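You operate a simulated robot arm through the tools that you are given. There is no shell and no other tool.

Carry out the task below with a simulated robot arm. There is one attempt and no reset: what you move stays moved.

JOB
Change the burnt blue board in the wide drawer for the spare.
Fine: the spare lies on the blue mat; burnt board on the mat, drawer closed, green latch back across it; the drive is dead, as its label says.

The check looks at the end state, three seconds after you hand in, the way a careful person would. Anything else that was tipped, shoved, dropped, spilled or broken makes it a failure.

ROBOT AND FRAMES
A 7-joint arm with a fingered hand, fixed in place. Base frame: the origin is at the foot of the arm, x ahead of it, y to its left, z up. Units: m, degrees, N and s.
Its first joint turns from -69.0 to 172.0 degrees. Payload 5 kg.
The TCP is the grasp point between the finger pads, 0.032 m short of the fingertips. In the tool frame z runs along the fingers and y along their closing line. The gripper opens to 0.16 m. The gripper's body begins 0.089 m behind the TCP. The gripper is a hand of 3 fingers: y runs from the thumb to the fingers, the wrist lies at [0, 0, -0.252] in the tool frame.
Orientation is that of the tool frame in the base frame, as a unit quaternion [x, y, z, w]. With the fingers straight down and closing along the base's y, the tool's x points along the base's -x, its y along +y and its z along -z.

CONTROLS
- The arm moves only by the tool drive_tool. Its argument "rows" is text: rows parted by semicolons, each of 6 numbers parted by spaces: the shift along the base's x, y, z in mm, then the turn, a rotation vector about the base's x, y, z in degrees. In form: tx ty tz ax ay az; .... A call has 1 to 20 rows; each row is the pose to reach, as a shift and turn from the pose commanded when the call began. A row lasts 0.2 s, in which the tool goes at most 0.05 m and 8.6 degrees; a call with a longer step from one row to the next is refused whole. A pose out of reach is approached as far as the arm can. The call stops where the force on the tool passes 40 N (or 10 N more than at its start, if that is more) or the arm is blocked; 0.2 s more then pass. In this call time passes only in rows, and 0.2 s behind the last. It gives the time, the measured TCP pose, the force on the tool (base axes), the opening and the grip force at its end, in the units of the frame above (readings bear some noise), with the torque about the TCP (base axes, N m) and any sound that the robot's microphone picked up, and new pictures: "show" is both (left out), scene, wrist or none.
- Cameras (640 x 400 px; columns grow to the right, rows downward): "scene" is fixed at [0.4, 0.6499, 1.3069]; the picture's right is [-0.96, -0.28, 0.00], its down [-0.14, 0.46, -0.88] and it looks along [0.25, -0.84, -0.48] (base axes); focal length 315 px, centre (320, 200). "wrist" rides on the gripper at [0.065, -0.004, -0.116] in the tool frame; the picture's right is [0.06, 1.00, 0.00], its down [-0.87, 0.05, -0.49] and it looks along [-0.49, 0.03, 0.87] (tool axes); focal length 261 px, centre (320, 200). There is no depth. A picture from a camera that has moved, and an enlarged one, comes with that camera's place and axes in the base frame and with its lens.
- move_column(by): slides the trunk up (or, below 0, down) by that many m; the arm rides with it, the base frame stays. It gives what a move gives, with no picture.
- set_fingers(finger1, finger2, thumb_bend): sets how far each is bent, from 0 (flat) to 100 (curled in); at 30 the hand is open as for a grip, at 70 the pads meet at the TCP. One left out holds its place. A second passes; each finger stops where it meets its share of the squeeze, and holds until it gets a number again. It is the only way to open and close the hand. It gives what a move gives, with no picture; readings hold the bend of each and the force on the fingers (four entries, about 0 where the hand has none), thumb and palm.
- enlarge(camera, box): a new picture of the part [left, top, right, bottom] of that camera's present view, enlarged. The clock stands still meanwhile.
- finish_job(): hands the job in; it is judged then, once.

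Places have to be worked out from the pictures, the camera data and where the tool is seen. Open the gripper and draw the arm clear of the work before you hand the job in, unless the task says otherwise.

The tools are called after ">>>" as a command line: name --argument value ..., lists and objects as JSON in quotes. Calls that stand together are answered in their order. drive_tool: Moves the arm, as the interface text tells. Its arguments: {"type":"object","properties":{"rows":{"type":"string"},"show":{"type":"string","enum":["both","scene","wrist","none"]}},"required":["rows"]} The other tools are called the same way: move_column (by) slides the trunk up or down; set_fingers (finger1, finger2, thumb_bend) moves the fingers one by one; enlarge (camera, box) takes an enlarged picture of a part of a camera's view; finish_job () hands the job in.

At the start:

```text
time_s: 0.0
tool_pos: [0.4027, -0.5646, 1.0146]
orientation: [0.0, 1.0, 0.0, 0.0]
wrist_force: [1.8, 0.0, -0.5]
wrist_torque: [-0.02, -0.02, 0.03]
finger_gap: 0.1601
gripper_force: 0.1
shape: jaw
bend: [30.0, 30.0, 30.0]
finger forces: [0.0, 0.0, 0.0, 0.0, 0.0, 0.0]
trunk travel left (down, up): [-0.525, 0.415]
```

scene: 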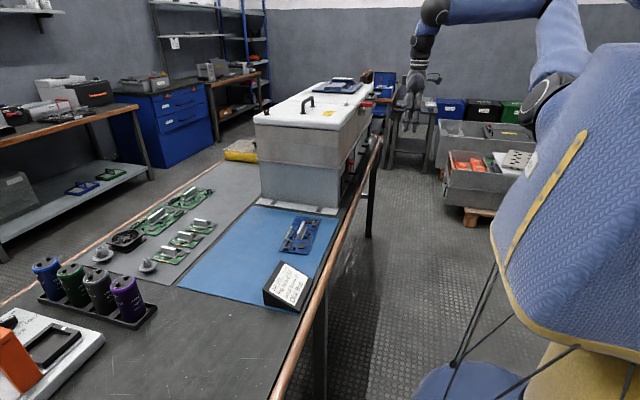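
wrist: 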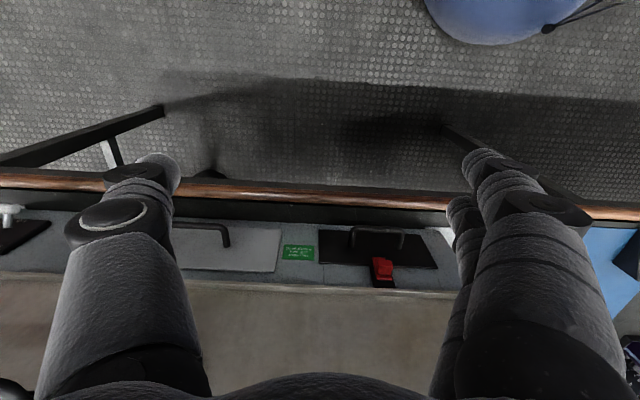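

The scene shows a bench with a large cabinet, a blue mat with a blue board and a sign on it. I'll enlarge the key regions to read labels and find the drawers and latches.

>>> enlarge --camera "scene" --box '[240, 60, 400, 220]'

>>> enlarge --camera "scene" --box '[180, 190, 360, 320]'

>>> enlarge --camera "wrist" --box '[160, 170, 480, 310]'

```text
2.50 times, centred on (320, 140) of scene
camera zoom: at [0.4, 0.6499, 1.3069], right [-0.96, -0.28, 0.0], down [-0.14, 0.46, -0.88], along [0.25, -0.84, -0.48], focal length 787 px, centre (320, 350)
```

zoom: 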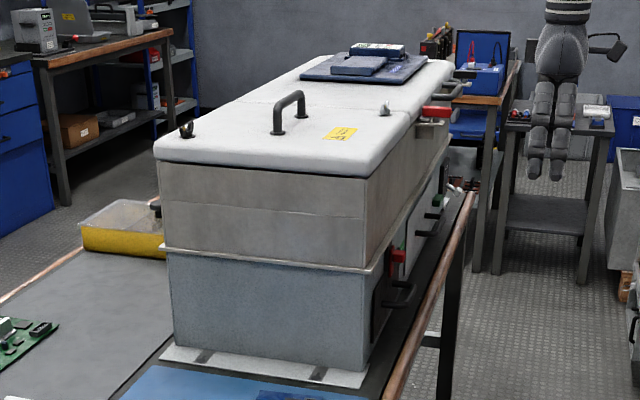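

```text
3.08 times, centred on (270, 255) of scene
camera zoom: at [0.4, 0.6499, 1.3069], right [-0.96, -0.28, 0.0], down [-0.14, 0.46, -0.88], along [0.25, -0.84, -0.48], focal length 969 px, centre (474, 31)
```

zoom: 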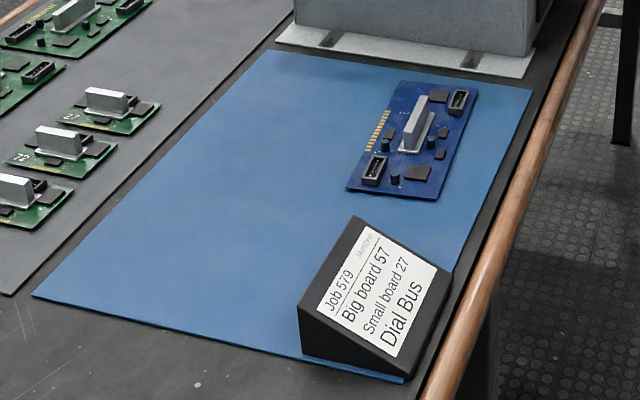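

```text
2.00 times, centred on (320, 240) of wrist
camera zoom: at [0.3374, -0.5681, 1.1294], right [-0.06, 1.0, 0.0], down [0.87, 0.05, 0.49], along [0.49, 0.03, -0.87], focal length 521 px, centre (320, 120)
```

zoom: 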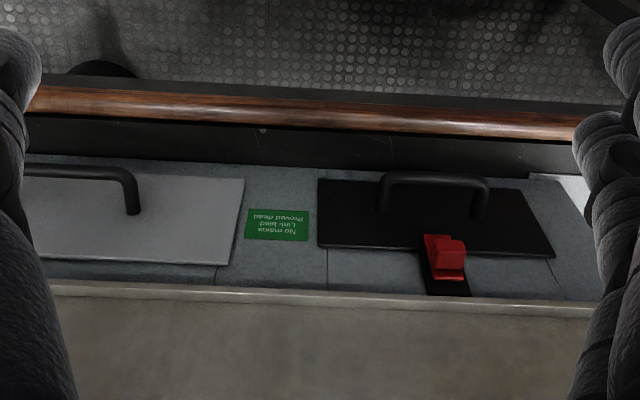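

The front face of the cabinet (facing -x) carries a black drawer with a red latch, a grey drawer and a green "Proved dead" label. I'll tilt the hand forward in place to look at the face squarely.

>>> drive_tool --rows "-10 0 0 0 -8 0; -20 0 0 0 -16 0; -30 0 0 0 -24 0; -40 0 0 0 -32 0; -50 0 0 0 -40 0" --show "both"

```text
time_s: 1.2
tool_pos: [0.3681, -0.6065, 1.0298]
orientation: [-0.002, 0.939, 0.0, 0.345]
wrist_force: [-0.2, 0.5, 0.4]
wrist_torque: [-0.06, -0.03, -0.02]
finger_gap: 0.1599
gripper_force: 0.1
shape: jaw
bend: [30.0, 30.0, 30.0]
finger forces: [0.1, 0.1, 0.0, 0.1, 0.0, 0.0]
out of reach, approached as far as the arm can: row 3, 4, 5
trunk travel left (down, up): [-0.525, 0.415]
camera wrist: at [0.2413, -0.6111, 1.0745], right [-0.05, 1.0, -0.04], down [0.34, 0.06, 0.94], along [0.94, 0.03, -0.35], focal length 261 px, centre (320, 200)
```

scene: 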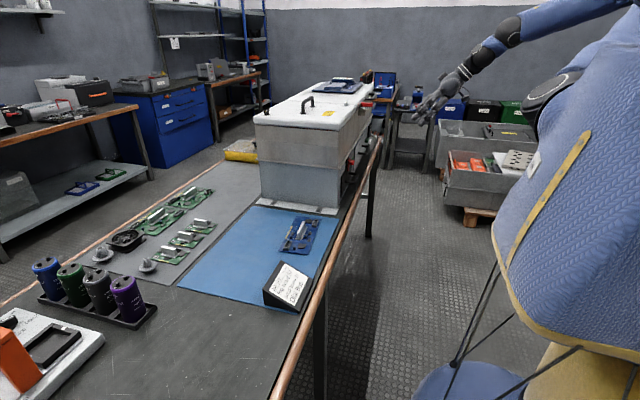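
wrist: 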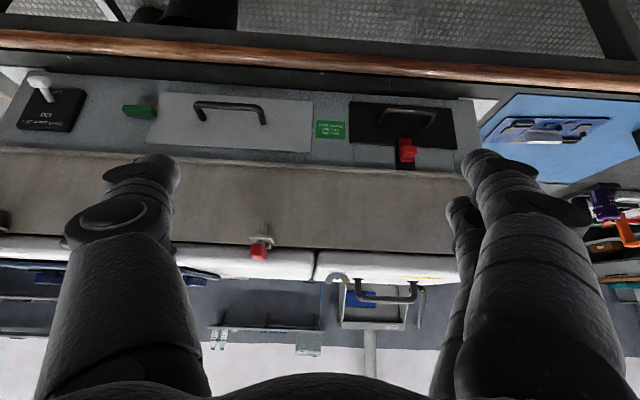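

The view is upside-down (image down = up). The wide light-grey drawer has a green latch beside it; there's also a black plate with a white knob. Enlarging to read.

>>> enlarge --camera "wrist" --box '[0, 50, 200, 175]'

>>> enlarge --camera "wrist" --box '[120, 70, 360, 220]'

>>> enlarge --camera "wrist" --box '[300, 70, 640, 280]'

```text
3.20 times, centred on (100, 112) of wrist
camera zoom: at [0.2413, -0.6111, 1.0745], right [-0.05, 1.0, -0.04], down [0.34, 0.06, 0.94], along [0.94, 0.03, -0.35], focal length 834 px, centre (1024, 480)
```

zoom: 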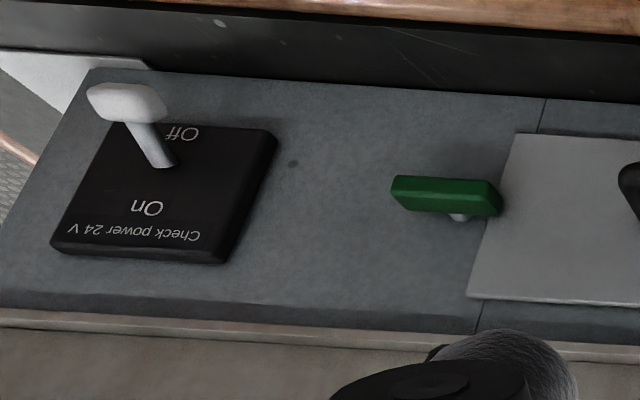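

```text
2.67 times, centred on (240, 145) of wrist
camera zoom: at [0.2413, -0.6111, 1.0745], right [-0.05, 1.0, -0.04], down [0.34, 0.06, 0.94], along [0.94, 0.03, -0.35], focal length 695 px, centre (533, 347)
```

zoom: 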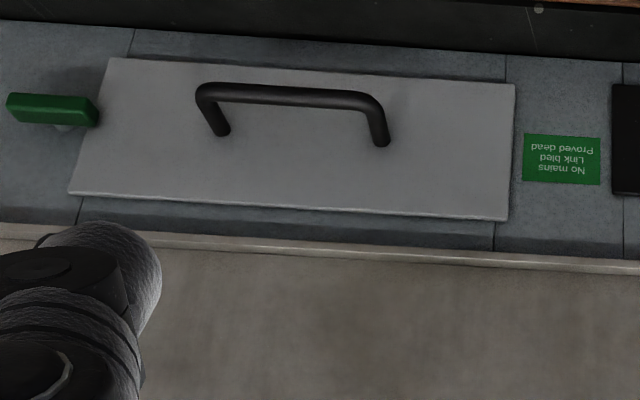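

```text
1.88 times, centred on (470, 175) of wrist
camera zoom: at [0.2413, -0.6111, 1.0745], right [-0.05, 1.0, -0.04], down [0.34, 0.06, 0.94], along [0.94, 0.03, -0.35], focal length 491 px, centre (38, 247)
```

zoom: 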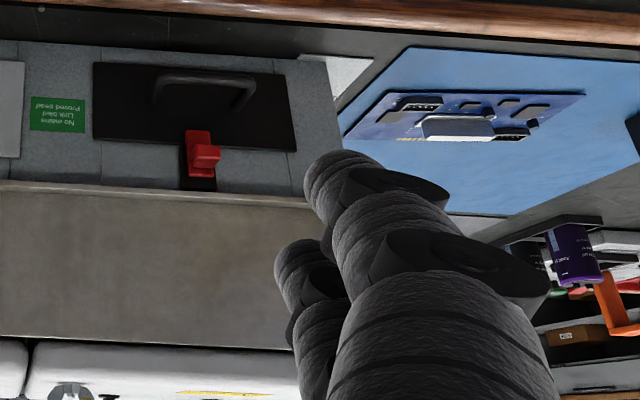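

Geometry estimate: bench top z≈0.735, cabinet front face x≈0.61, wide (grey) drawer panel y −0.88…−0.62, z 0.753…0.855, handle bar at about (0.575, −0.75, 0.804), green latch pivot near y≈−0.888, z≈0.815 overlapping the panel's far edge. The last pose was outside joint‑1 range, so I'll go back toward tool-down and move over to look at the latch closer.

>>> drive_tool --rows "20 0 0 0 8 0; 40 0 0 0 16 0; 70 0 0 0 20 0; 100 -20 -20 0 20 0; 125 -50 -40 0 20 0; 140 -80 -60 0 20 0; 140 -100 -60 0 20 0" --show "both"

```text
time_s: 2.8
tool_pos: [0.5074, -0.709, 0.9648]
orientation: [0.0, 0.985, 0.0, 0.174]
wrist_force: [0.3, -0.5, 0.0]
wrist_torque: [0.04, 0.0, -0.01]
finger_gap: 0.1602
gripper_force: 0.1
shape: jaw
bend: [30.0, 30.0, 30.0]
finger forces: [0.0, 0.1, 0.1, 0.1, 0.0, 0.0]
trunk travel left (down, up): [-0.525, 0.415]
camera wrist: at [0.4067, -0.7119, 1.0499], right [-0.06, 1.0, -0.02], down [0.65, 0.05, 0.76], along [0.76, 0.03, -0.65], focal length 261 px, centre (320, 200)
```

scene: 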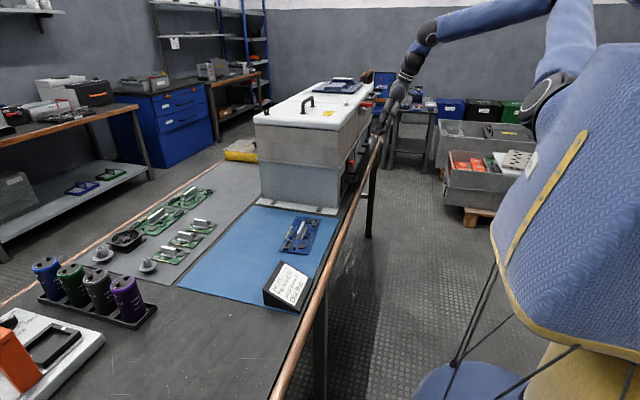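
wrist: 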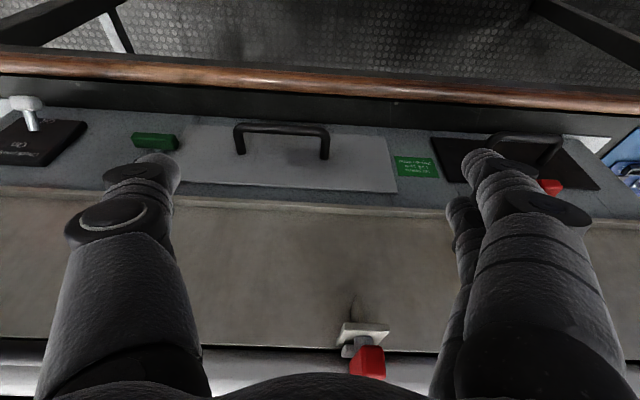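

The shift was applied relative to the actually reached pose. Now a close-up of latch, handle and the red lid clamp that sticks out near y≈−0.67, z≈1.02.

>>> enlarge --camera "wrist" --box '[100, 100, 260, 200]'

>>> enlarge --camera "wrist" --box '[220, 100, 460, 250]'

>>> enlarge --camera "scene" --box '[330, 60, 450, 180]'

```text
4.00 times, centred on (180, 150) of wrist
camera zoom: at [0.4067, -0.7119, 1.0499], right [-0.06, 1.0, -0.02], down [0.65, 0.05, 0.76], along [0.76, 0.03, -0.65], focal length 1043 px, centre (880, 400)
```

zoom: 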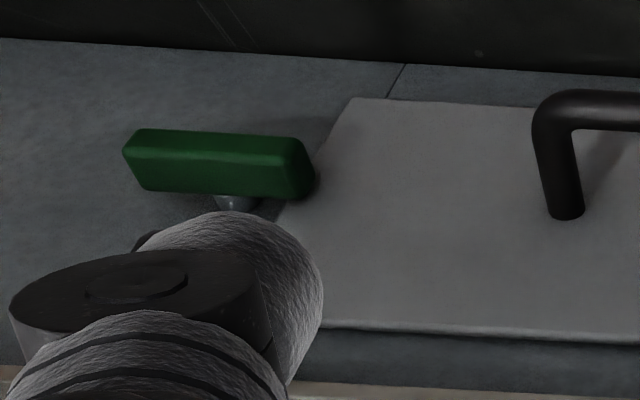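

```text
2.67 times, centred on (340, 175) of wrist
camera zoom: at [0.4067, -0.7119, 1.0499], right [-0.06, 1.0, -0.02], down [0.65, 0.05, 0.76], along [0.76, 0.03, -0.65], focal length 695 px, centre (267, 267)
```

zoom: 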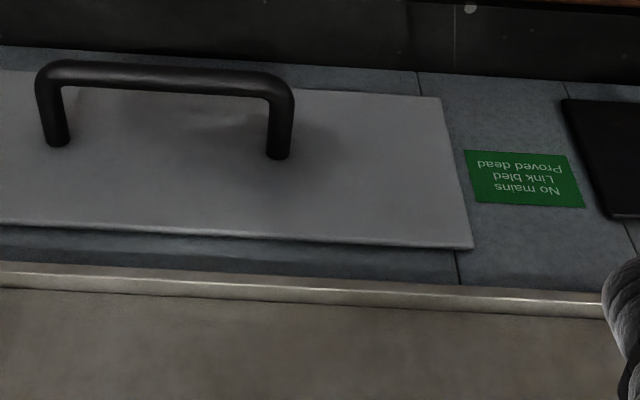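

```text
3.33 times, centred on (390, 120) of scene
camera zoom: at [0.4, 0.6499, 1.3069], right [-0.96, -0.28, 0.0], down [-0.14, 0.46, -0.88], along [0.25, -0.84, -0.48], focal length 1050 px, centre (87, 467)
```

zoom: 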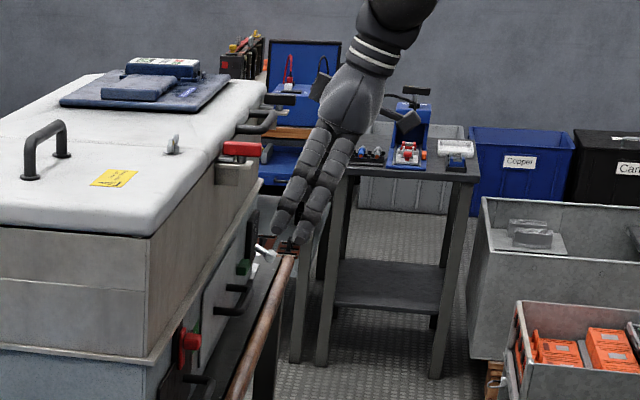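

The latch bar spans about y −0.92…−0.865, pivoting at ≈ −0.893, z≈0.812. My thumb is on the −y side, so I'll bring the thumb tip just in front of and above the latch's inner end, keeping the hand tilted back from the cabinet.

>>> drive_tool --rows "10 -20 -15 0 0 0; 20 -40 -30 0 0 0; 30 -60 -50 0 0 0; 35 -70 -60 0 0 0" --show "both"

>>> enlarge --camera "wrist" --box '[60, 60, 260, 220]'

>>> enlarge --camera "scene" --box '[330, 60, 450, 180]'

```text
time_s: 3.8
tool_pos: [0.5424, -0.7773, 0.9038]
orientation: [0.0, 0.985, 0.001, 0.175]
wrist_force: [0.3, 0.5, 0.3]
wrist_torque: [0.02, -0.02, -0.01]
finger_gap: 0.1598
gripper_force: 0.1
shape: jaw
bend: [30.0, 30.0, 30.0]
finger forces: [0.0, 0.1, 0.0, 0.1, 0.0, 0.1]
trunk travel left (down, up): [-0.525, 0.415]
camera wrist: at [0.4408, -0.7821, 0.9889], right [-0.06, 1.0, -0.02], down [0.65, 0.05, 0.76], along [0.76, 0.03, -0.65], focal length 261 px, centre (320, 200)
```

scene: 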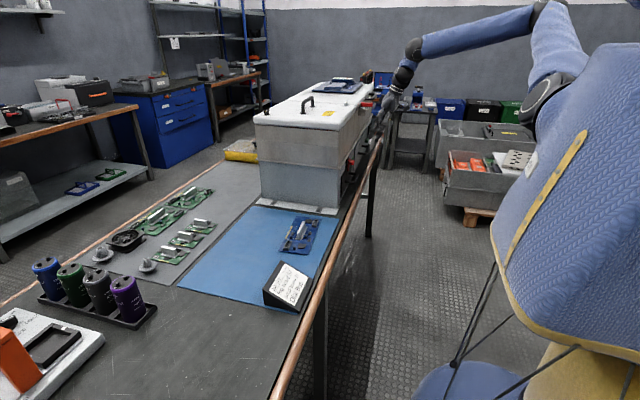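
wrist: 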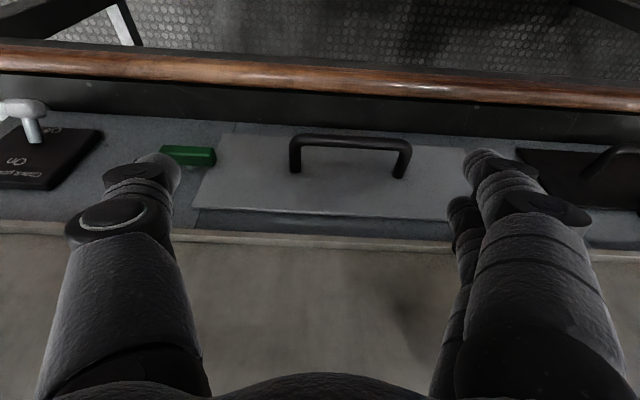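

```text
2.50 times, centred on (160, 140) of wrist
camera zoom: at [0.4408, -0.7821, 0.9889], right [-0.06, 1.0, -0.02], down [0.65, 0.05, 0.76], along [0.76, 0.03, -0.65], focal length 652 px, centre (720, 350)
```

zoom: 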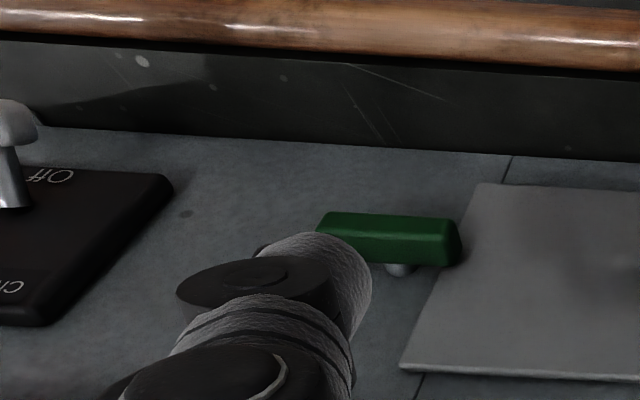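

```text
3.33 times, centred on (390, 120) of scene
camera zoom: at [0.4, 0.6499, 1.3069], right [-0.96, -0.28, 0.0], down [-0.14, 0.46, -0.88], along [0.25, -0.84, -0.48], focal length 1050 px, centre (87, 467)
```

zoom: 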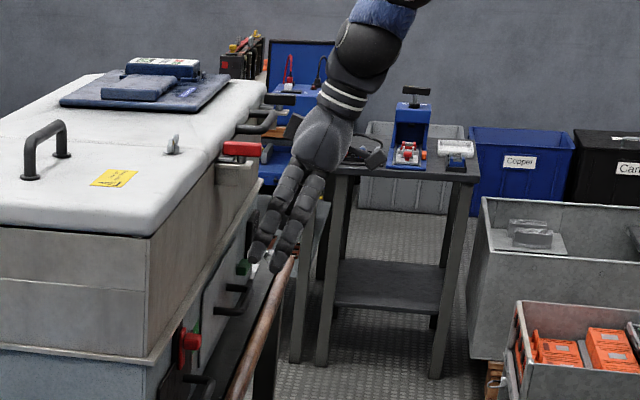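

The thumb tip sits about 10 cm to −y of the TCP; the two fingers on the other side would meet the drawer panel, so I curl them into the palm and check the view.

>>> set_fingers --finger1 100 --finger2 100

>>> drive_tool --rows "0 0 0 0 0 0" --show "both"

```text
time_s: 4.8
tool_pos: [0.5423, -0.7771, 0.9036]
orientation: [0.001, 0.985, 0.0, 0.175]
wrist_force: [-0.2, 0.1, -0.1]
wrist_torque: [0.0, -0.02, -0.02]
finger_gap: 0.0741
gripper_force: 0.0
shape: fingers
bend: [100.0, 100.0, 30.0]
finger forces: [0.1, 0.0, 0.1, 0.0, 0.1, 0.0]
trunk travel left (down, up): [-0.525, 0.415]
```

```text
time_s: 5.2
tool_pos: [0.5417, -0.7785, 0.9035]
orientation: [0.0, 0.985, 0.0, 0.173]
wrist_force: [0.5, -0.4, -0.3]
wrist_torque: [0.04, -0.01, -0.02]
finger_gap: 0.0743
gripper_force: 0.2
shape: fingers
bend: [100.0, 100.0, 30.0]
finger forces: [0.0, 0.1, 0.0, 0.0, 0.0, 0.0]
trunk travel left (down, up): [-0.525, 0.415]
camera wrist: at [0.4408, -0.7818, 0.9891], right [-0.06, 1.0, -0.02], down [0.65, 0.05, 0.76], along [0.76, 0.03, -0.65], focal length 261 px, centre (320, 200)
```

scene: 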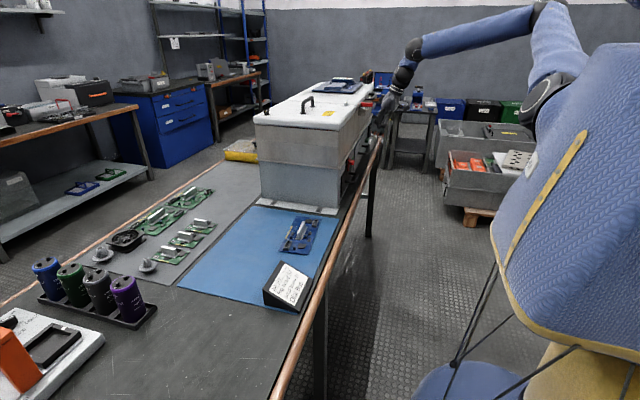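
wrist: 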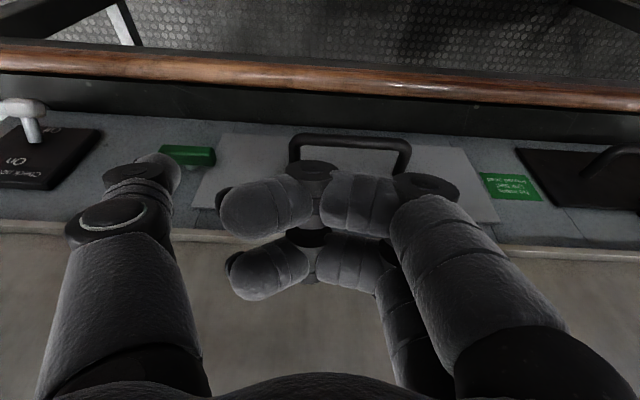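

Curled fingers would lie at handle height, so I'd rather reopen them and yaw the hand 20° so the thumb leads toward the face and the fingers fall back. Doing that in place, above the latch.

>>> set_fingers --finger1 30 --finger2 30

>>> drive_tool --rows "0 0 0 0 0 7; 0 0 0 0 0 14; 0 0 0 0 0 20" --show "both"

>>> enlarge --camera "wrist" --box '[60, 60, 260, 220]'

>>> enlarge --camera "scene" --box '[340, 100, 420, 180]'

```text
time_s: 6.2
tool_pos: [0.5431, -0.7782, 0.9039]
orientation: [0.0, 0.985, 0.0, 0.174]
wrist_force: [0.3, 0.3, -0.2]
wrist_torque: [0.01, -0.01, 0.0]
finger_gap: 0.168
gripper_force: 0.1
shape: fingers
bend: [30.0, 30.0, 30.0]
finger forces: [0.0, 0.0, 0.1, 0.1, 0.0, 0.0]
trunk travel left (down, up): [-0.525, 0.415]
```

```text
time_s: 7.0
tool_pos: [0.5431, -0.7782, 0.9039]
orientation: [-0.171, 0.97, 0.03, 0.171]
wrist_force: [-0.2, -0.5, -1.0]
wrist_torque: [0.02, 0.0, -0.02]
finger_gap: 0.1678
gripper_force: 0.0
shape: fingers
bend: [30.0, 30.0, 30.0]
finger forces: [0.0, 0.0, 0.0, 0.0, 0.0, 0.1]
trunk travel left (down, up): [-0.525, 0.415]
camera wrist: at [0.4497, -0.8165, 0.9896], right [-0.4, 0.92, -0.02], down [0.59, 0.27, 0.76], along [0.7, 0.29, -0.65], focal length 261 px, centre (320, 200)
```

scene: 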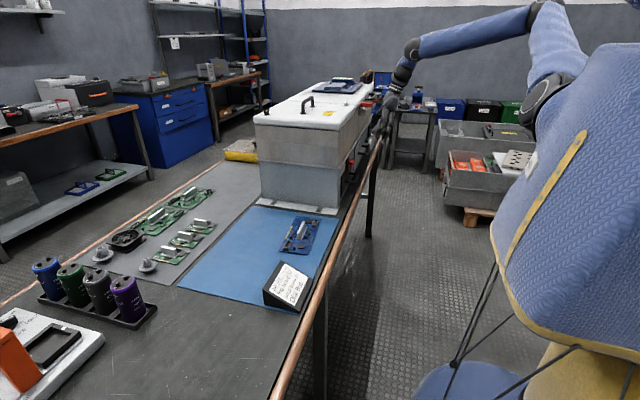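
wrist: 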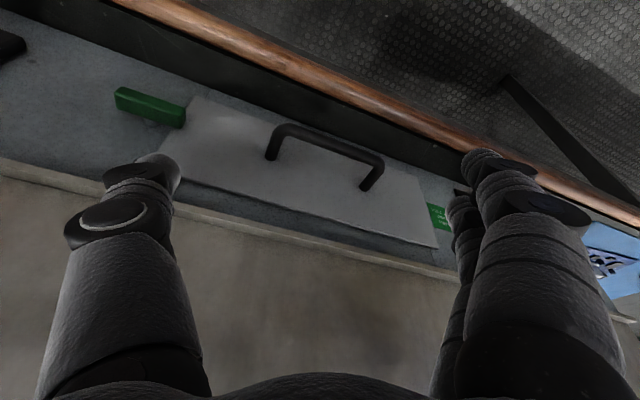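

```text
2.50 times, centred on (160, 140) of wrist
camera zoom: at [0.4497, -0.8165, 0.9896], right [-0.4, 0.92, -0.02], down [0.59, 0.27, 0.76], along [0.7, 0.29, -0.65], focal length 652 px, centre (720, 350)
```

zoom: 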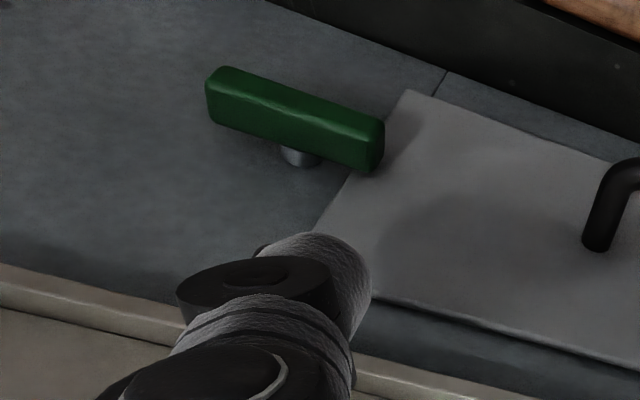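

```text
5.00 times, centred on (380, 140) of scene
camera zoom: at [0.4, 0.6499, 1.3069], right [-0.96, -0.28, 0.0], down [-0.14, 0.46, -0.88], along [0.25, -0.84, -0.48], focal length 1574 px, centre (20, 500)
```

zoom: 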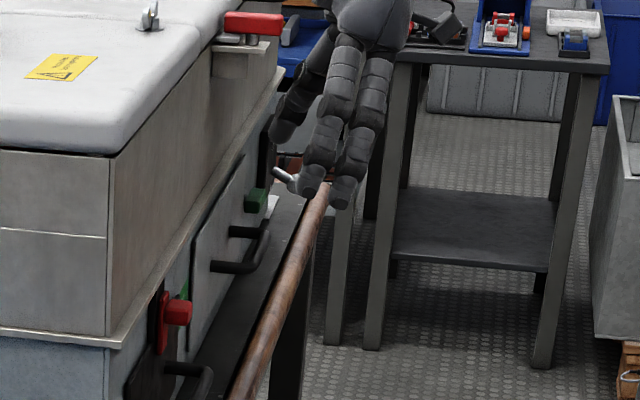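

Bar measured from two views: right end ≈ (0.597, −0.873, 0.813), pivot y ≈ −0.895. Thumb tip is at about (0.584, −0.867, 0.873); I shift it over the bar's inner end and come down close to it.

>>> drive_tool --rows "4 -5 -12 0 0 0; 8 -10 -25 0 0 0; 8 -10 -40 0 0 0" --show "wrist"

>>> enlarge --camera "wrist" --box '[60, 60, 260, 220]'

>>> enlarge --camera "scene" --box '[340, 100, 420, 180]'

```text
time_s: 7.8
tool_pos: [0.553, -0.7889, 0.8639]
orientation: [-0.171, 0.97, 0.03, 0.171]
wrist_force: [-0.3, 0.2, 0.5]
wrist_torque: [0.01, 0.02, -0.01]
finger_gap: 0.1678
gripper_force: 0.0
shape: fingers
bend: [30.0, 30.0, 30.0]
finger forces: [0.0, 0.0, 0.0, 0.1, 0.1, 0.1]
trunk travel left (down, up): [-0.525, 0.415]
camera wrist: at [0.4586, -0.8267, 0.9492], right [-0.4, 0.92, -0.02], down [0.59, 0.27, 0.76], along [0.7, 0.29, -0.65], focal length 261 px, centre (320, 200)
```

wrist: 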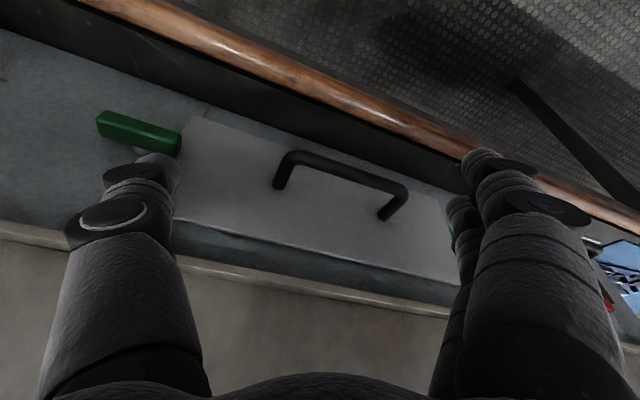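

```text
2.50 times, centred on (160, 140) of wrist
camera zoom: at [0.4586, -0.8267, 0.9492], right [-0.4, 0.92, -0.02], down [0.59, 0.27, 0.76], along [0.7, 0.29, -0.65], focal length 652 px, centre (720, 350)
```

zoom: 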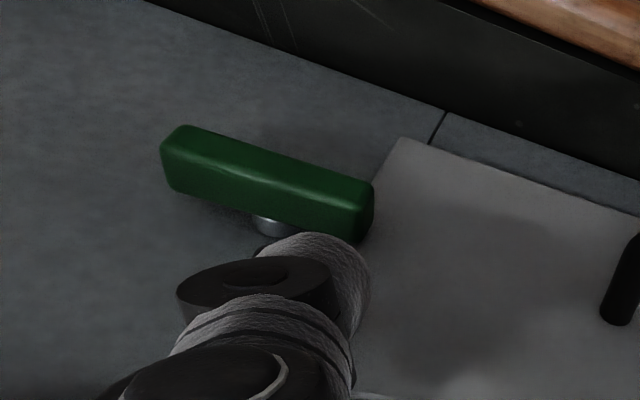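

```text
5.00 times, centred on (380, 140) of scene
camera zoom: at [0.4, 0.6499, 1.3069], right [-0.96, -0.28, 0.0], down [-0.14, 0.46, -0.88], along [0.25, -0.84, -0.48], focal length 1574 px, centre (20, 500)
```

zoom: 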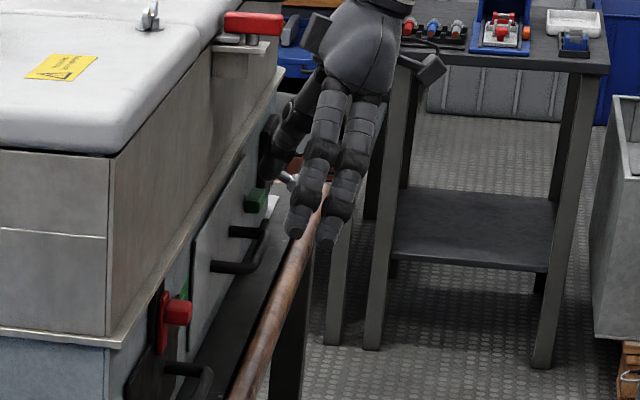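

The thumb tip is now just above the bar's inner end. I press down gently in small steps and watch the force.

>>> drive_tool --rows "0 0 -5 0 0 0; 0 0 -10 0 0 0; 0 0 -15 0 0 0; 0 0 -20 0 0 0; 0 0 -25 0 0 0" --show "wrist"

>>> enlarge --camera "wrist" --box '[60, 60, 260, 220]'

```text
time_s: 9.0
tool_pos: [0.5525, -0.7881, 0.8395]
orientation: [-0.171, 0.97, 0.031, 0.171]
wrist_force: [0.0, 0.3, -0.5]
wrist_torque: [-0.03, -0.01, 0.03]
finger_gap: 0.1679
gripper_force: 0.0
shape: fingers
bend: [30.0, 30.0, 30.0]
finger forces: [0.0, 0.0, 0.0, 0.0, 0.0, 0.1]
trunk travel left (down, up): [-0.525, 0.415]
camera wrist: at [0.4585, -0.8264, 0.9246], right [-0.4, 0.92, -0.02], down [0.59, 0.27, 0.76], along [0.7, 0.29, -0.65], focal length 261 px, centre (320, 200)
```

wrist: 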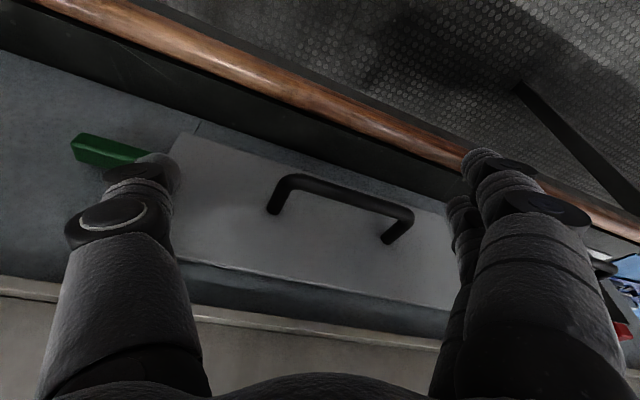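

```text
2.50 times, centred on (160, 140) of wrist
camera zoom: at [0.4585, -0.8264, 0.9246], right [-0.4, 0.92, -0.02], down [0.59, 0.27, 0.76], along [0.7, 0.29, -0.65], focal length 652 px, centre (720, 350)
```

zoom: 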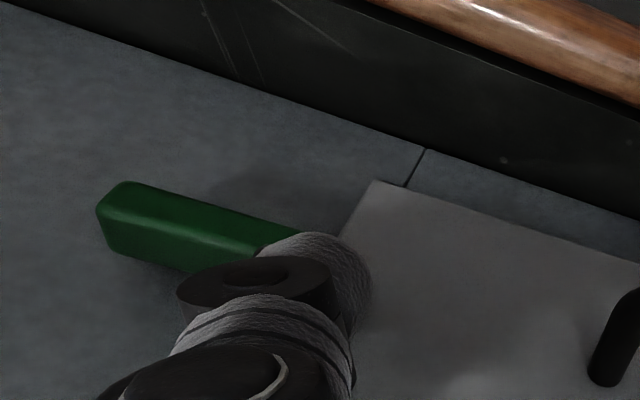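

No contact: the tip must be slightly in front of the bar (x too small) rather than above it. I raise, yaw another 10° so the thumb reaches further toward the face while the fingers stay off the handle, and recheck.

>>> drive_tool --rows "0 0 12 0 0 0; 0 0 27 0 0 0; 0 -6 27 0 0 5; 0 -12 27 0 0 10" --show "wrist"

>>> enlarge --camera "wrist" --box '[60, 60, 260, 220]'

>>> enlarge --camera "scene" --box '[360, 110, 400, 150]'

```text
time_s: 10.0
tool_pos: [0.5508, -0.8007, 0.8661]
orientation: [-0.255, 0.951, 0.045, 0.166]
wrist_force: [-11.3, -2.4, 1.3]
wrist_torque: [-0.11, 0.23, -1.1]
finger_gap: 0.167
gripper_force: 5.9
shape: fingers
bend: [30.0, 30.0, 30.0]
finger forces: [0.0, 0.1, 0.0, 0.1, 11.2, 0.0]
trunk travel left (down, up): [-0.525, 0.415]
camera wrist: at [0.4639, -0.8546, 0.9508], right [-0.55, 0.84, -0.02], down [0.54, 0.37, 0.76], along [0.64, 0.41, -0.65], focal length 261 px, centre (320, 200)
```

wrist: 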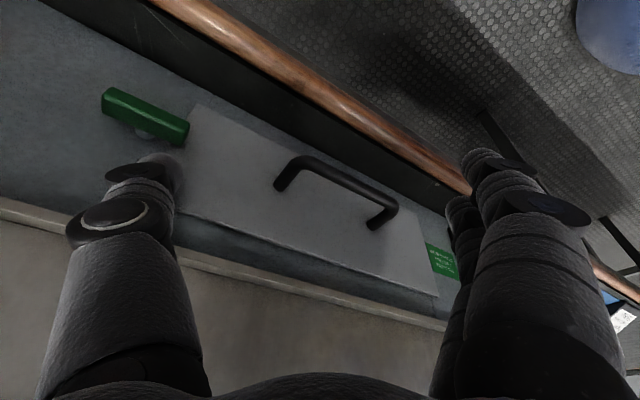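

```text
2.50 times, centred on (160, 140) of wrist
camera zoom: at [0.4639, -0.8546, 0.9508], right [-0.55, 0.84, -0.02], down [0.54, 0.37, 0.76], along [0.64, 0.41, -0.65], focal length 652 px, centre (720, 350)
```

zoom: 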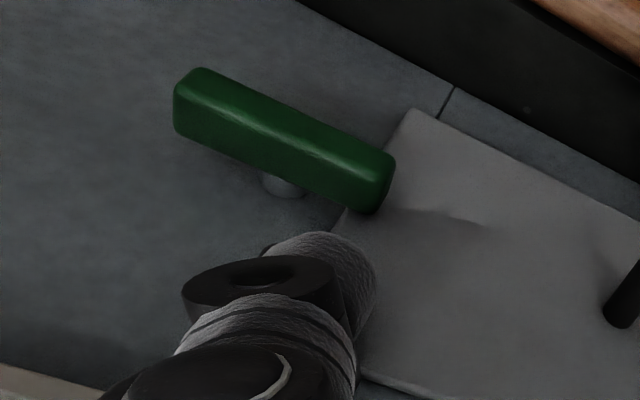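

```text
10.00 times, centred on (380, 130) of scene
camera zoom: at [0.4, 0.6499, 1.3069], right [-0.96, -0.28, 0.0], down [-0.14, 0.46, -0.88], along [0.25, -0.84, -0.48], focal length 3149 px, centre (-280, 900)
```

zoom: 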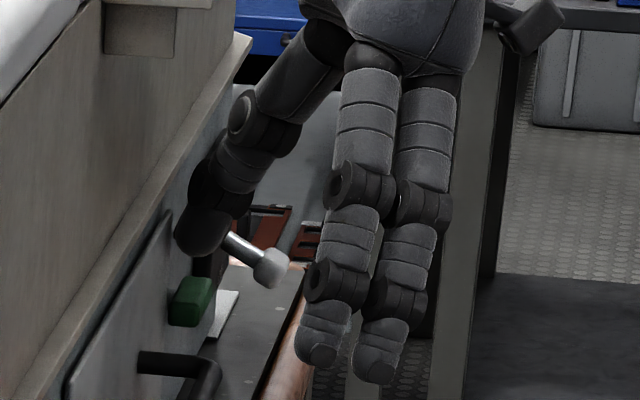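

The thumb tip now lightly touches the face just above the latch (≈11 N, contact near y −0.885). I back off 4 mm, shift 4 mm inward, and press down onto the bar.

>>> drive_tool --rows "-5 4 0 0 0 0; -5 4 -6 0 0 0; -5 4 -12 0 0 0; -5 4 -18 0 0 0; -5 4 -24 0 0 0" --show "wrist"

>>> enlarge --camera "wrist" --box '[60, 60, 260, 220]'

>>> enlarge --camera "scene" --box '[360, 110, 400, 150]'

```text
time_s: 11.2
tool_pos: [0.5469, -0.7966, 0.8427]
orientation: [-0.255, 0.951, 0.045, 0.168]
wrist_force: [0.0, -0.3, -0.7]
wrist_torque: [0.0, 0.01, 0.0]
finger_gap: 0.1672
gripper_force: 0.0
shape: fingers
bend: [30.0, 30.0, 30.0]
finger forces: [0.1, 0.1, 0.0, 0.0, 0.0, 0.0]
trunk travel left (down, up): [-0.525, 0.415]
camera wrist: at [0.4611, -0.8505, 0.9277], right [-0.55, 0.84, -0.02], down [0.54, 0.37, 0.76], along [0.64, 0.41, -0.65], focal length 261 px, centre (320, 200)
```

wrist: 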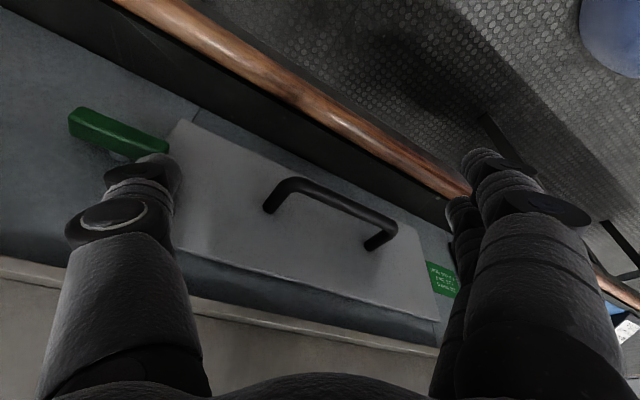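

```text
2.50 times, centred on (160, 140) of wrist
camera zoom: at [0.4611, -0.8505, 0.9277], right [-0.55, 0.84, -0.02], down [0.54, 0.37, 0.76], along [0.64, 0.41, -0.65], focal length 652 px, centre (720, 350)
```

zoom: 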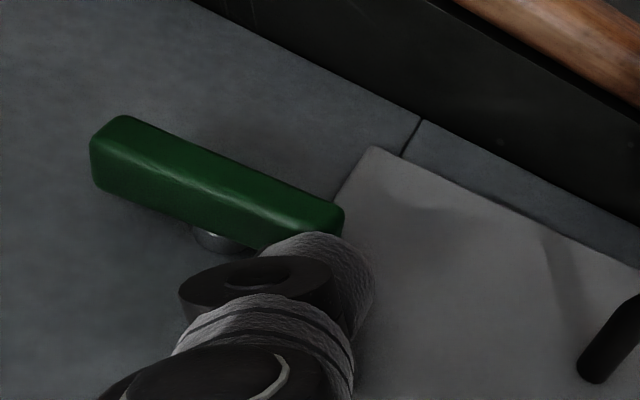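

```text
10.00 times, centred on (380, 130) of scene
camera zoom: at [0.4, 0.6499, 1.3069], right [-0.96, -0.28, 0.0], down [-0.14, 0.46, -0.88], along [0.25, -0.84, -0.48], focal length 3149 px, centre (-280, 900)
```

zoom: 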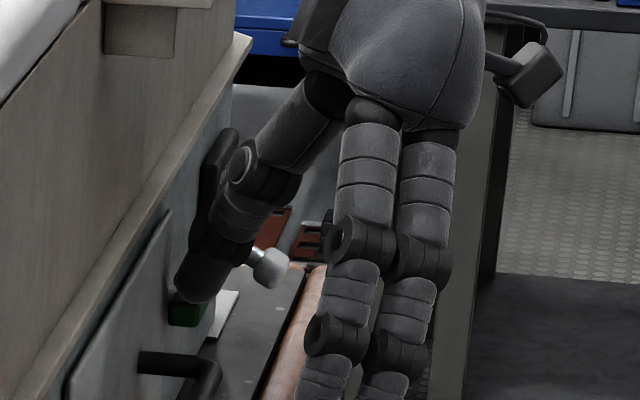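

Still no force; the tip appears just at the bar's top in the scene view. Continue pressing down.

>>> drive_tool --rows "0 0 -4 0 0 0; 0 0 -8 0 0 0; 0 0 -12 0 0 0; 0 0 -16 0 0 0" --show "wrist"

>>> enlarge --camera "wrist" --box '[60, 60, 260, 220]'

>>> enlarge --camera "scene" --box '[360, 110, 400, 150]'

```text
time_s: 12.2
tool_pos: [0.5472, -0.7965, 0.8276]
orientation: [-0.255, 0.951, 0.046, 0.168]
wrist_force: [-0.5, 1.8, 2.9]
wrist_torque: [-0.15, -0.1, 0.1]
finger_gap: 0.1678
gripper_force: 1.1
shape: fingers
bend: [30.0, 30.0, 30.0]
finger forces: [0.1, 0.0, 0.0, 0.1, 2.9, 0.1]
trunk travel left (down, up): [-0.525, 0.415]
camera wrist: at [0.4617, -0.8499, 0.9119], right [-0.55, 0.83, -0.02], down [0.53, 0.37, 0.76], along [0.64, 0.41, -0.65], focal length 261 px, centre (320, 200)
```

wrist: 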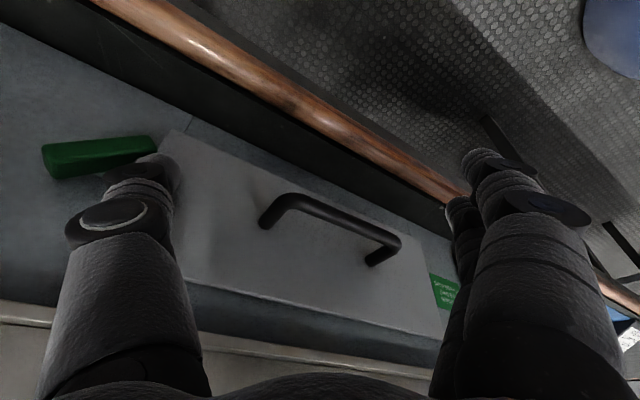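

```text
2.50 times, centred on (160, 140) of wrist
camera zoom: at [0.4617, -0.8499, 0.9119], right [-0.55, 0.83, -0.02], down [0.53, 0.37, 0.76], along [0.64, 0.41, -0.65], focal length 652 px, centre (720, 350)
```

zoom: 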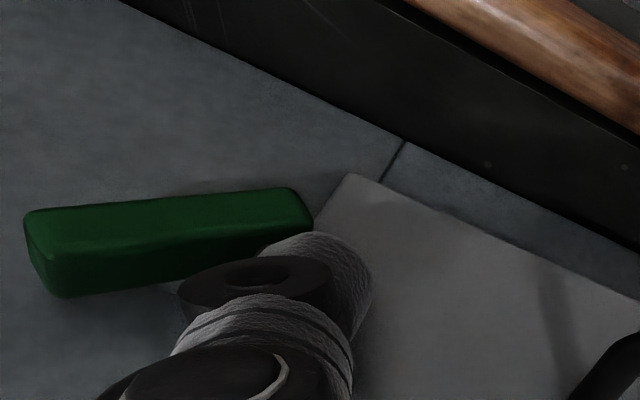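

```text
10.00 times, centred on (380, 130) of scene
camera zoom: at [0.4, 0.6499, 1.3069], right [-0.96, -0.28, 0.0], down [-0.14, 0.46, -0.88], along [0.25, -0.84, -0.48], focal length 3149 px, centre (-280, 900)
```

zoom: 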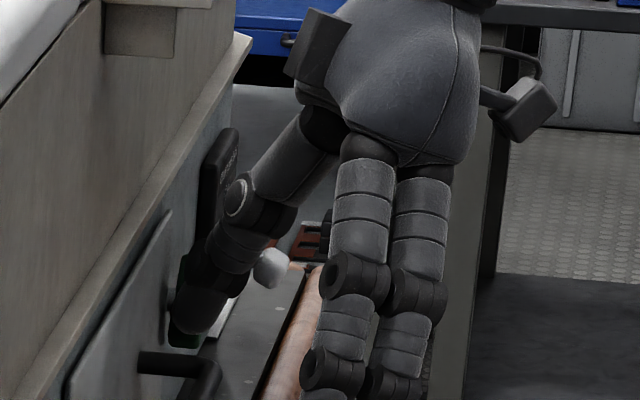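

The bar is turning easily (≈3 N). I keep pushing down, then will nudge sideways to bring it vertical.

>>> drive_tool --rows "0 0 -4 0 0 0; 0 0 -8 0 0 0; 0 0 -12 0 0 0; 0 0 -16 0 0 0; 0 0 -20 0 0 0" --show "wrist"

>>> enlarge --camera "wrist" --box '[0, 60, 240, 220]'

>>> enlarge --camera "scene" --box '[360, 110, 400, 150]'

```text
time_s: 13.4
tool_pos: [0.5468, -0.7974, 0.805]
orientation: [-0.255, 0.951, 0.044, 0.168]
wrist_force: [0.0, 1.5, 0.9]
wrist_torque: [0.01, -0.03, 0.07]
finger_gap: 0.1666
gripper_force: 0.9
shape: fingers
bend: [30.0, 30.0, 30.0]
finger forces: [0.0, 0.0, 0.1, 0.1, 1.5, 0.1]
trunk travel left (down, up): [-0.525, 0.415]
camera wrist: at [0.4616, -0.8505, 0.8913], right [-0.55, 0.84, -0.02], down [0.53, 0.37, 0.76], along [0.64, 0.41, -0.65], focal length 261 px, centre (320, 200)
```

wrist: 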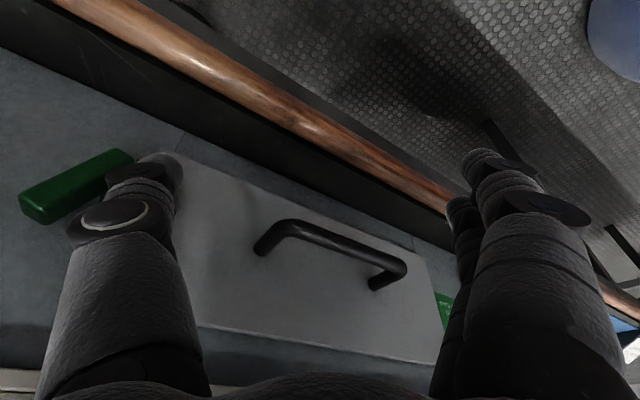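

```text
2.50 times, centred on (120, 140) of wrist
camera zoom: at [0.4616, -0.8505, 0.8913], right [-0.55, 0.84, -0.02], down [0.53, 0.37, 0.76], along [0.64, 0.41, -0.65], focal length 652 px, centre (820, 350)
```

zoom: 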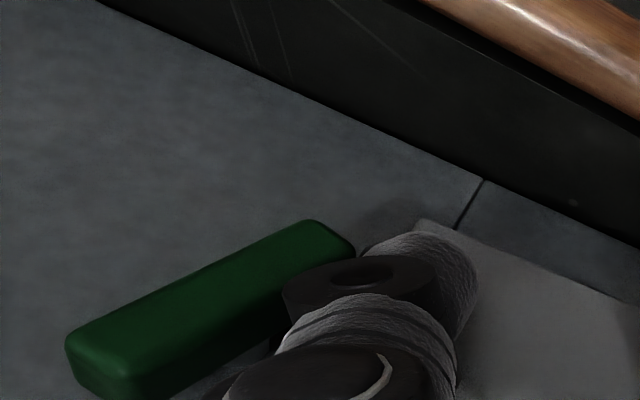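

```text
10.00 times, centred on (380, 130) of scene
camera zoom: at [0.4, 0.6499, 1.3069], right [-0.96, -0.28, 0.0], down [-0.14, 0.46, -0.88], along [0.25, -0.84, -0.48], focal length 3149 px, centre (-280, 900)
```

zoom: 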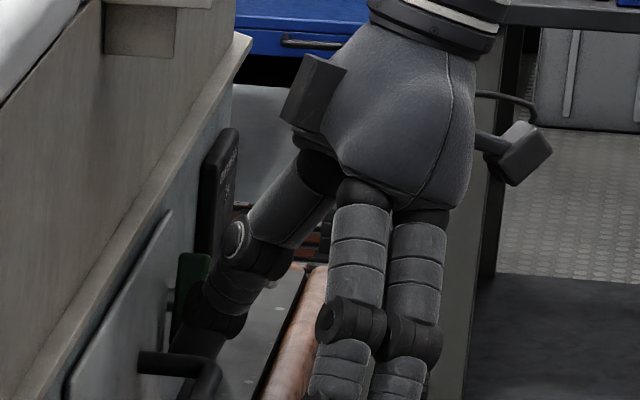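

The bar is about 68° turned. Now a sideways nudge of ~10 mm toward −y to bring it upright, clear of the drawer panel.

>>> drive_tool --rows "0 -3 0 0 0 0; 0 -6 0 0 0 0; 0 -9 0 0 0 0; 0 -11 0 0 0 0" --show "wrist"

>>> enlarge --camera "wrist" --box '[0, 60, 240, 220]'

>>> enlarge --camera "scene" --box '[360, 110, 400, 150]'

```text
time_s: 14.4
tool_pos: [0.5478, -0.808, 0.8058]
orientation: [-0.255, 0.951, 0.045, 0.167]
wrist_force: [1.3, 4.4, -0.1]
wrist_torque: [0.11, 0.01, 0.29]
finger_gap: 0.1639
gripper_force: 1.9
shape: fingers
bend: [30.0, 30.0, 31.0]
finger forces: [0.0, 0.0, 0.0, 0.0, 4.3, 0.0]
trunk travel left (down, up): [-0.525, 0.415]
camera wrist: at [0.4619, -0.8607, 0.8916], right [-0.55, 0.83, -0.02], down [0.53, 0.37, 0.76], along [0.64, 0.41, -0.65], focal length 261 px, centre (320, 200)
```

wrist: 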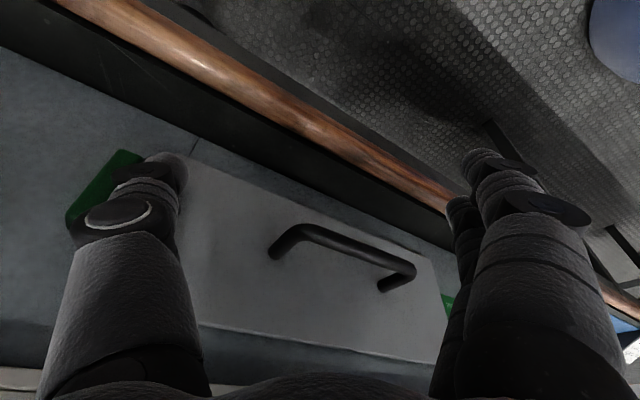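

```text
2.50 times, centred on (120, 140) of wrist
camera zoom: at [0.4619, -0.8607, 0.8916], right [-0.55, 0.83, -0.02], down [0.53, 0.37, 0.76], along [0.64, 0.41, -0.65], focal length 652 px, centre (820, 350)
```

zoom: 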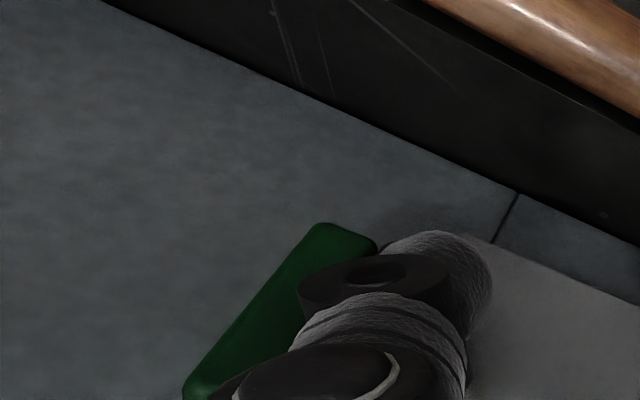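

```text
10.00 times, centred on (380, 130) of scene
camera zoom: at [0.4, 0.6499, 1.3069], right [-0.96, -0.28, 0.0], down [-0.14, 0.46, -0.88], along [0.25, -0.84, -0.48], focal length 3149 px, centre (-280, 900)
```

zoom: 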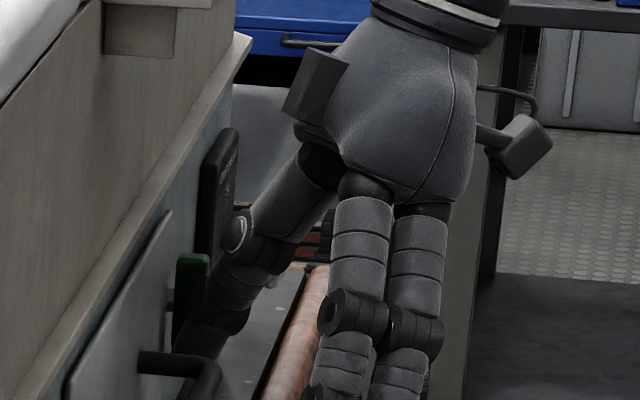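

Bar is now vertical (its edge lies at y≈−0.901 top and bottom), clear of the panel. I withdraw: away from the bar, back from the face, then up and undo the yaw for a check view.

>>> drive_tool --rows "0 6 0 0 0 0; -15 8 0 0 0 0; -40 8 0 0 0 0; -60 10 30 0 0 -8; -70 20 60 0 0 -16; -80 40 90 0 0 -24; -80 50 110 0 0 -30" --show "both"

>>> enlarge --camera "wrist" --box '[60, 60, 300, 220]'

```text
time_s: 16.0
tool_pos: [0.4679, -0.7563, 0.9168]
orientation: [0.001, 0.985, -0.001, 0.174]
wrist_force: [-0.6, 0.2, -0.5]
wrist_torque: [0.01, 0.01, -0.01]
finger_gap: 0.1673
gripper_force: 0.0
shape: fingers
bend: [30.0, 30.0, 30.0]
finger forces: [0.1, 0.0, 0.1, 0.0, 0.0, 0.0]
trunk travel left (down, up): [-0.525, 0.415]
camera wrist: at [0.3676, -0.76, 1.0026], right [-0.06, 1.0, -0.02], down [0.65, 0.05, 0.76], along [0.76, 0.03, -0.65], focal length 261 px, centre (320, 200)
```

scene: 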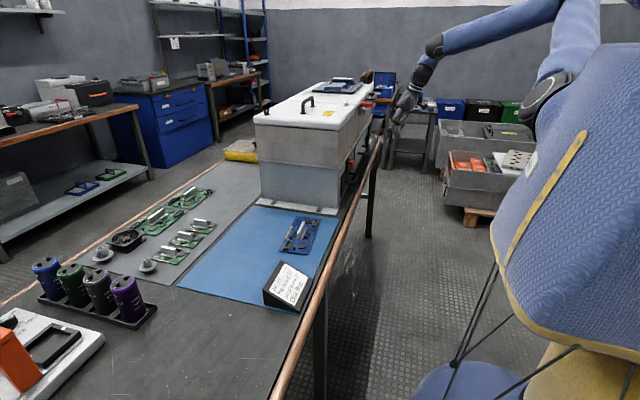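
wrist: 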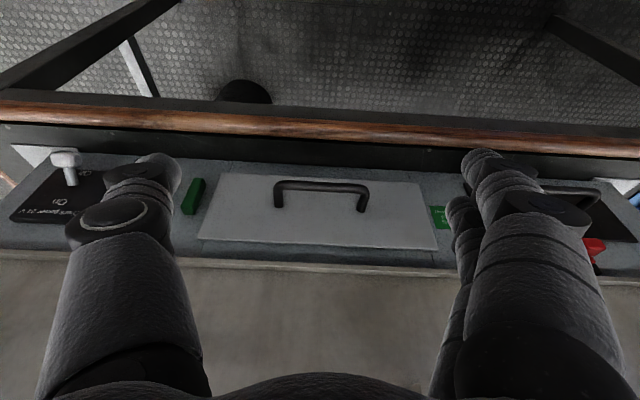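

```text
2.50 times, centred on (180, 140) of wrist
camera zoom: at [0.3676, -0.76, 1.0026], right [-0.06, 1.0, -0.02], down [0.65, 0.05, 0.76], along [0.76, 0.03, -0.65], focal length 652 px, centre (670, 350)
```

zoom: 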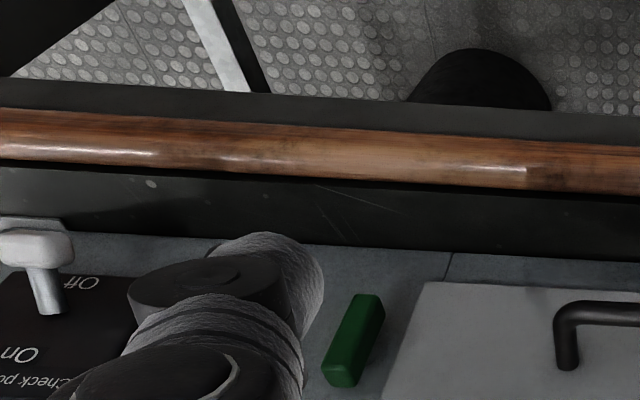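

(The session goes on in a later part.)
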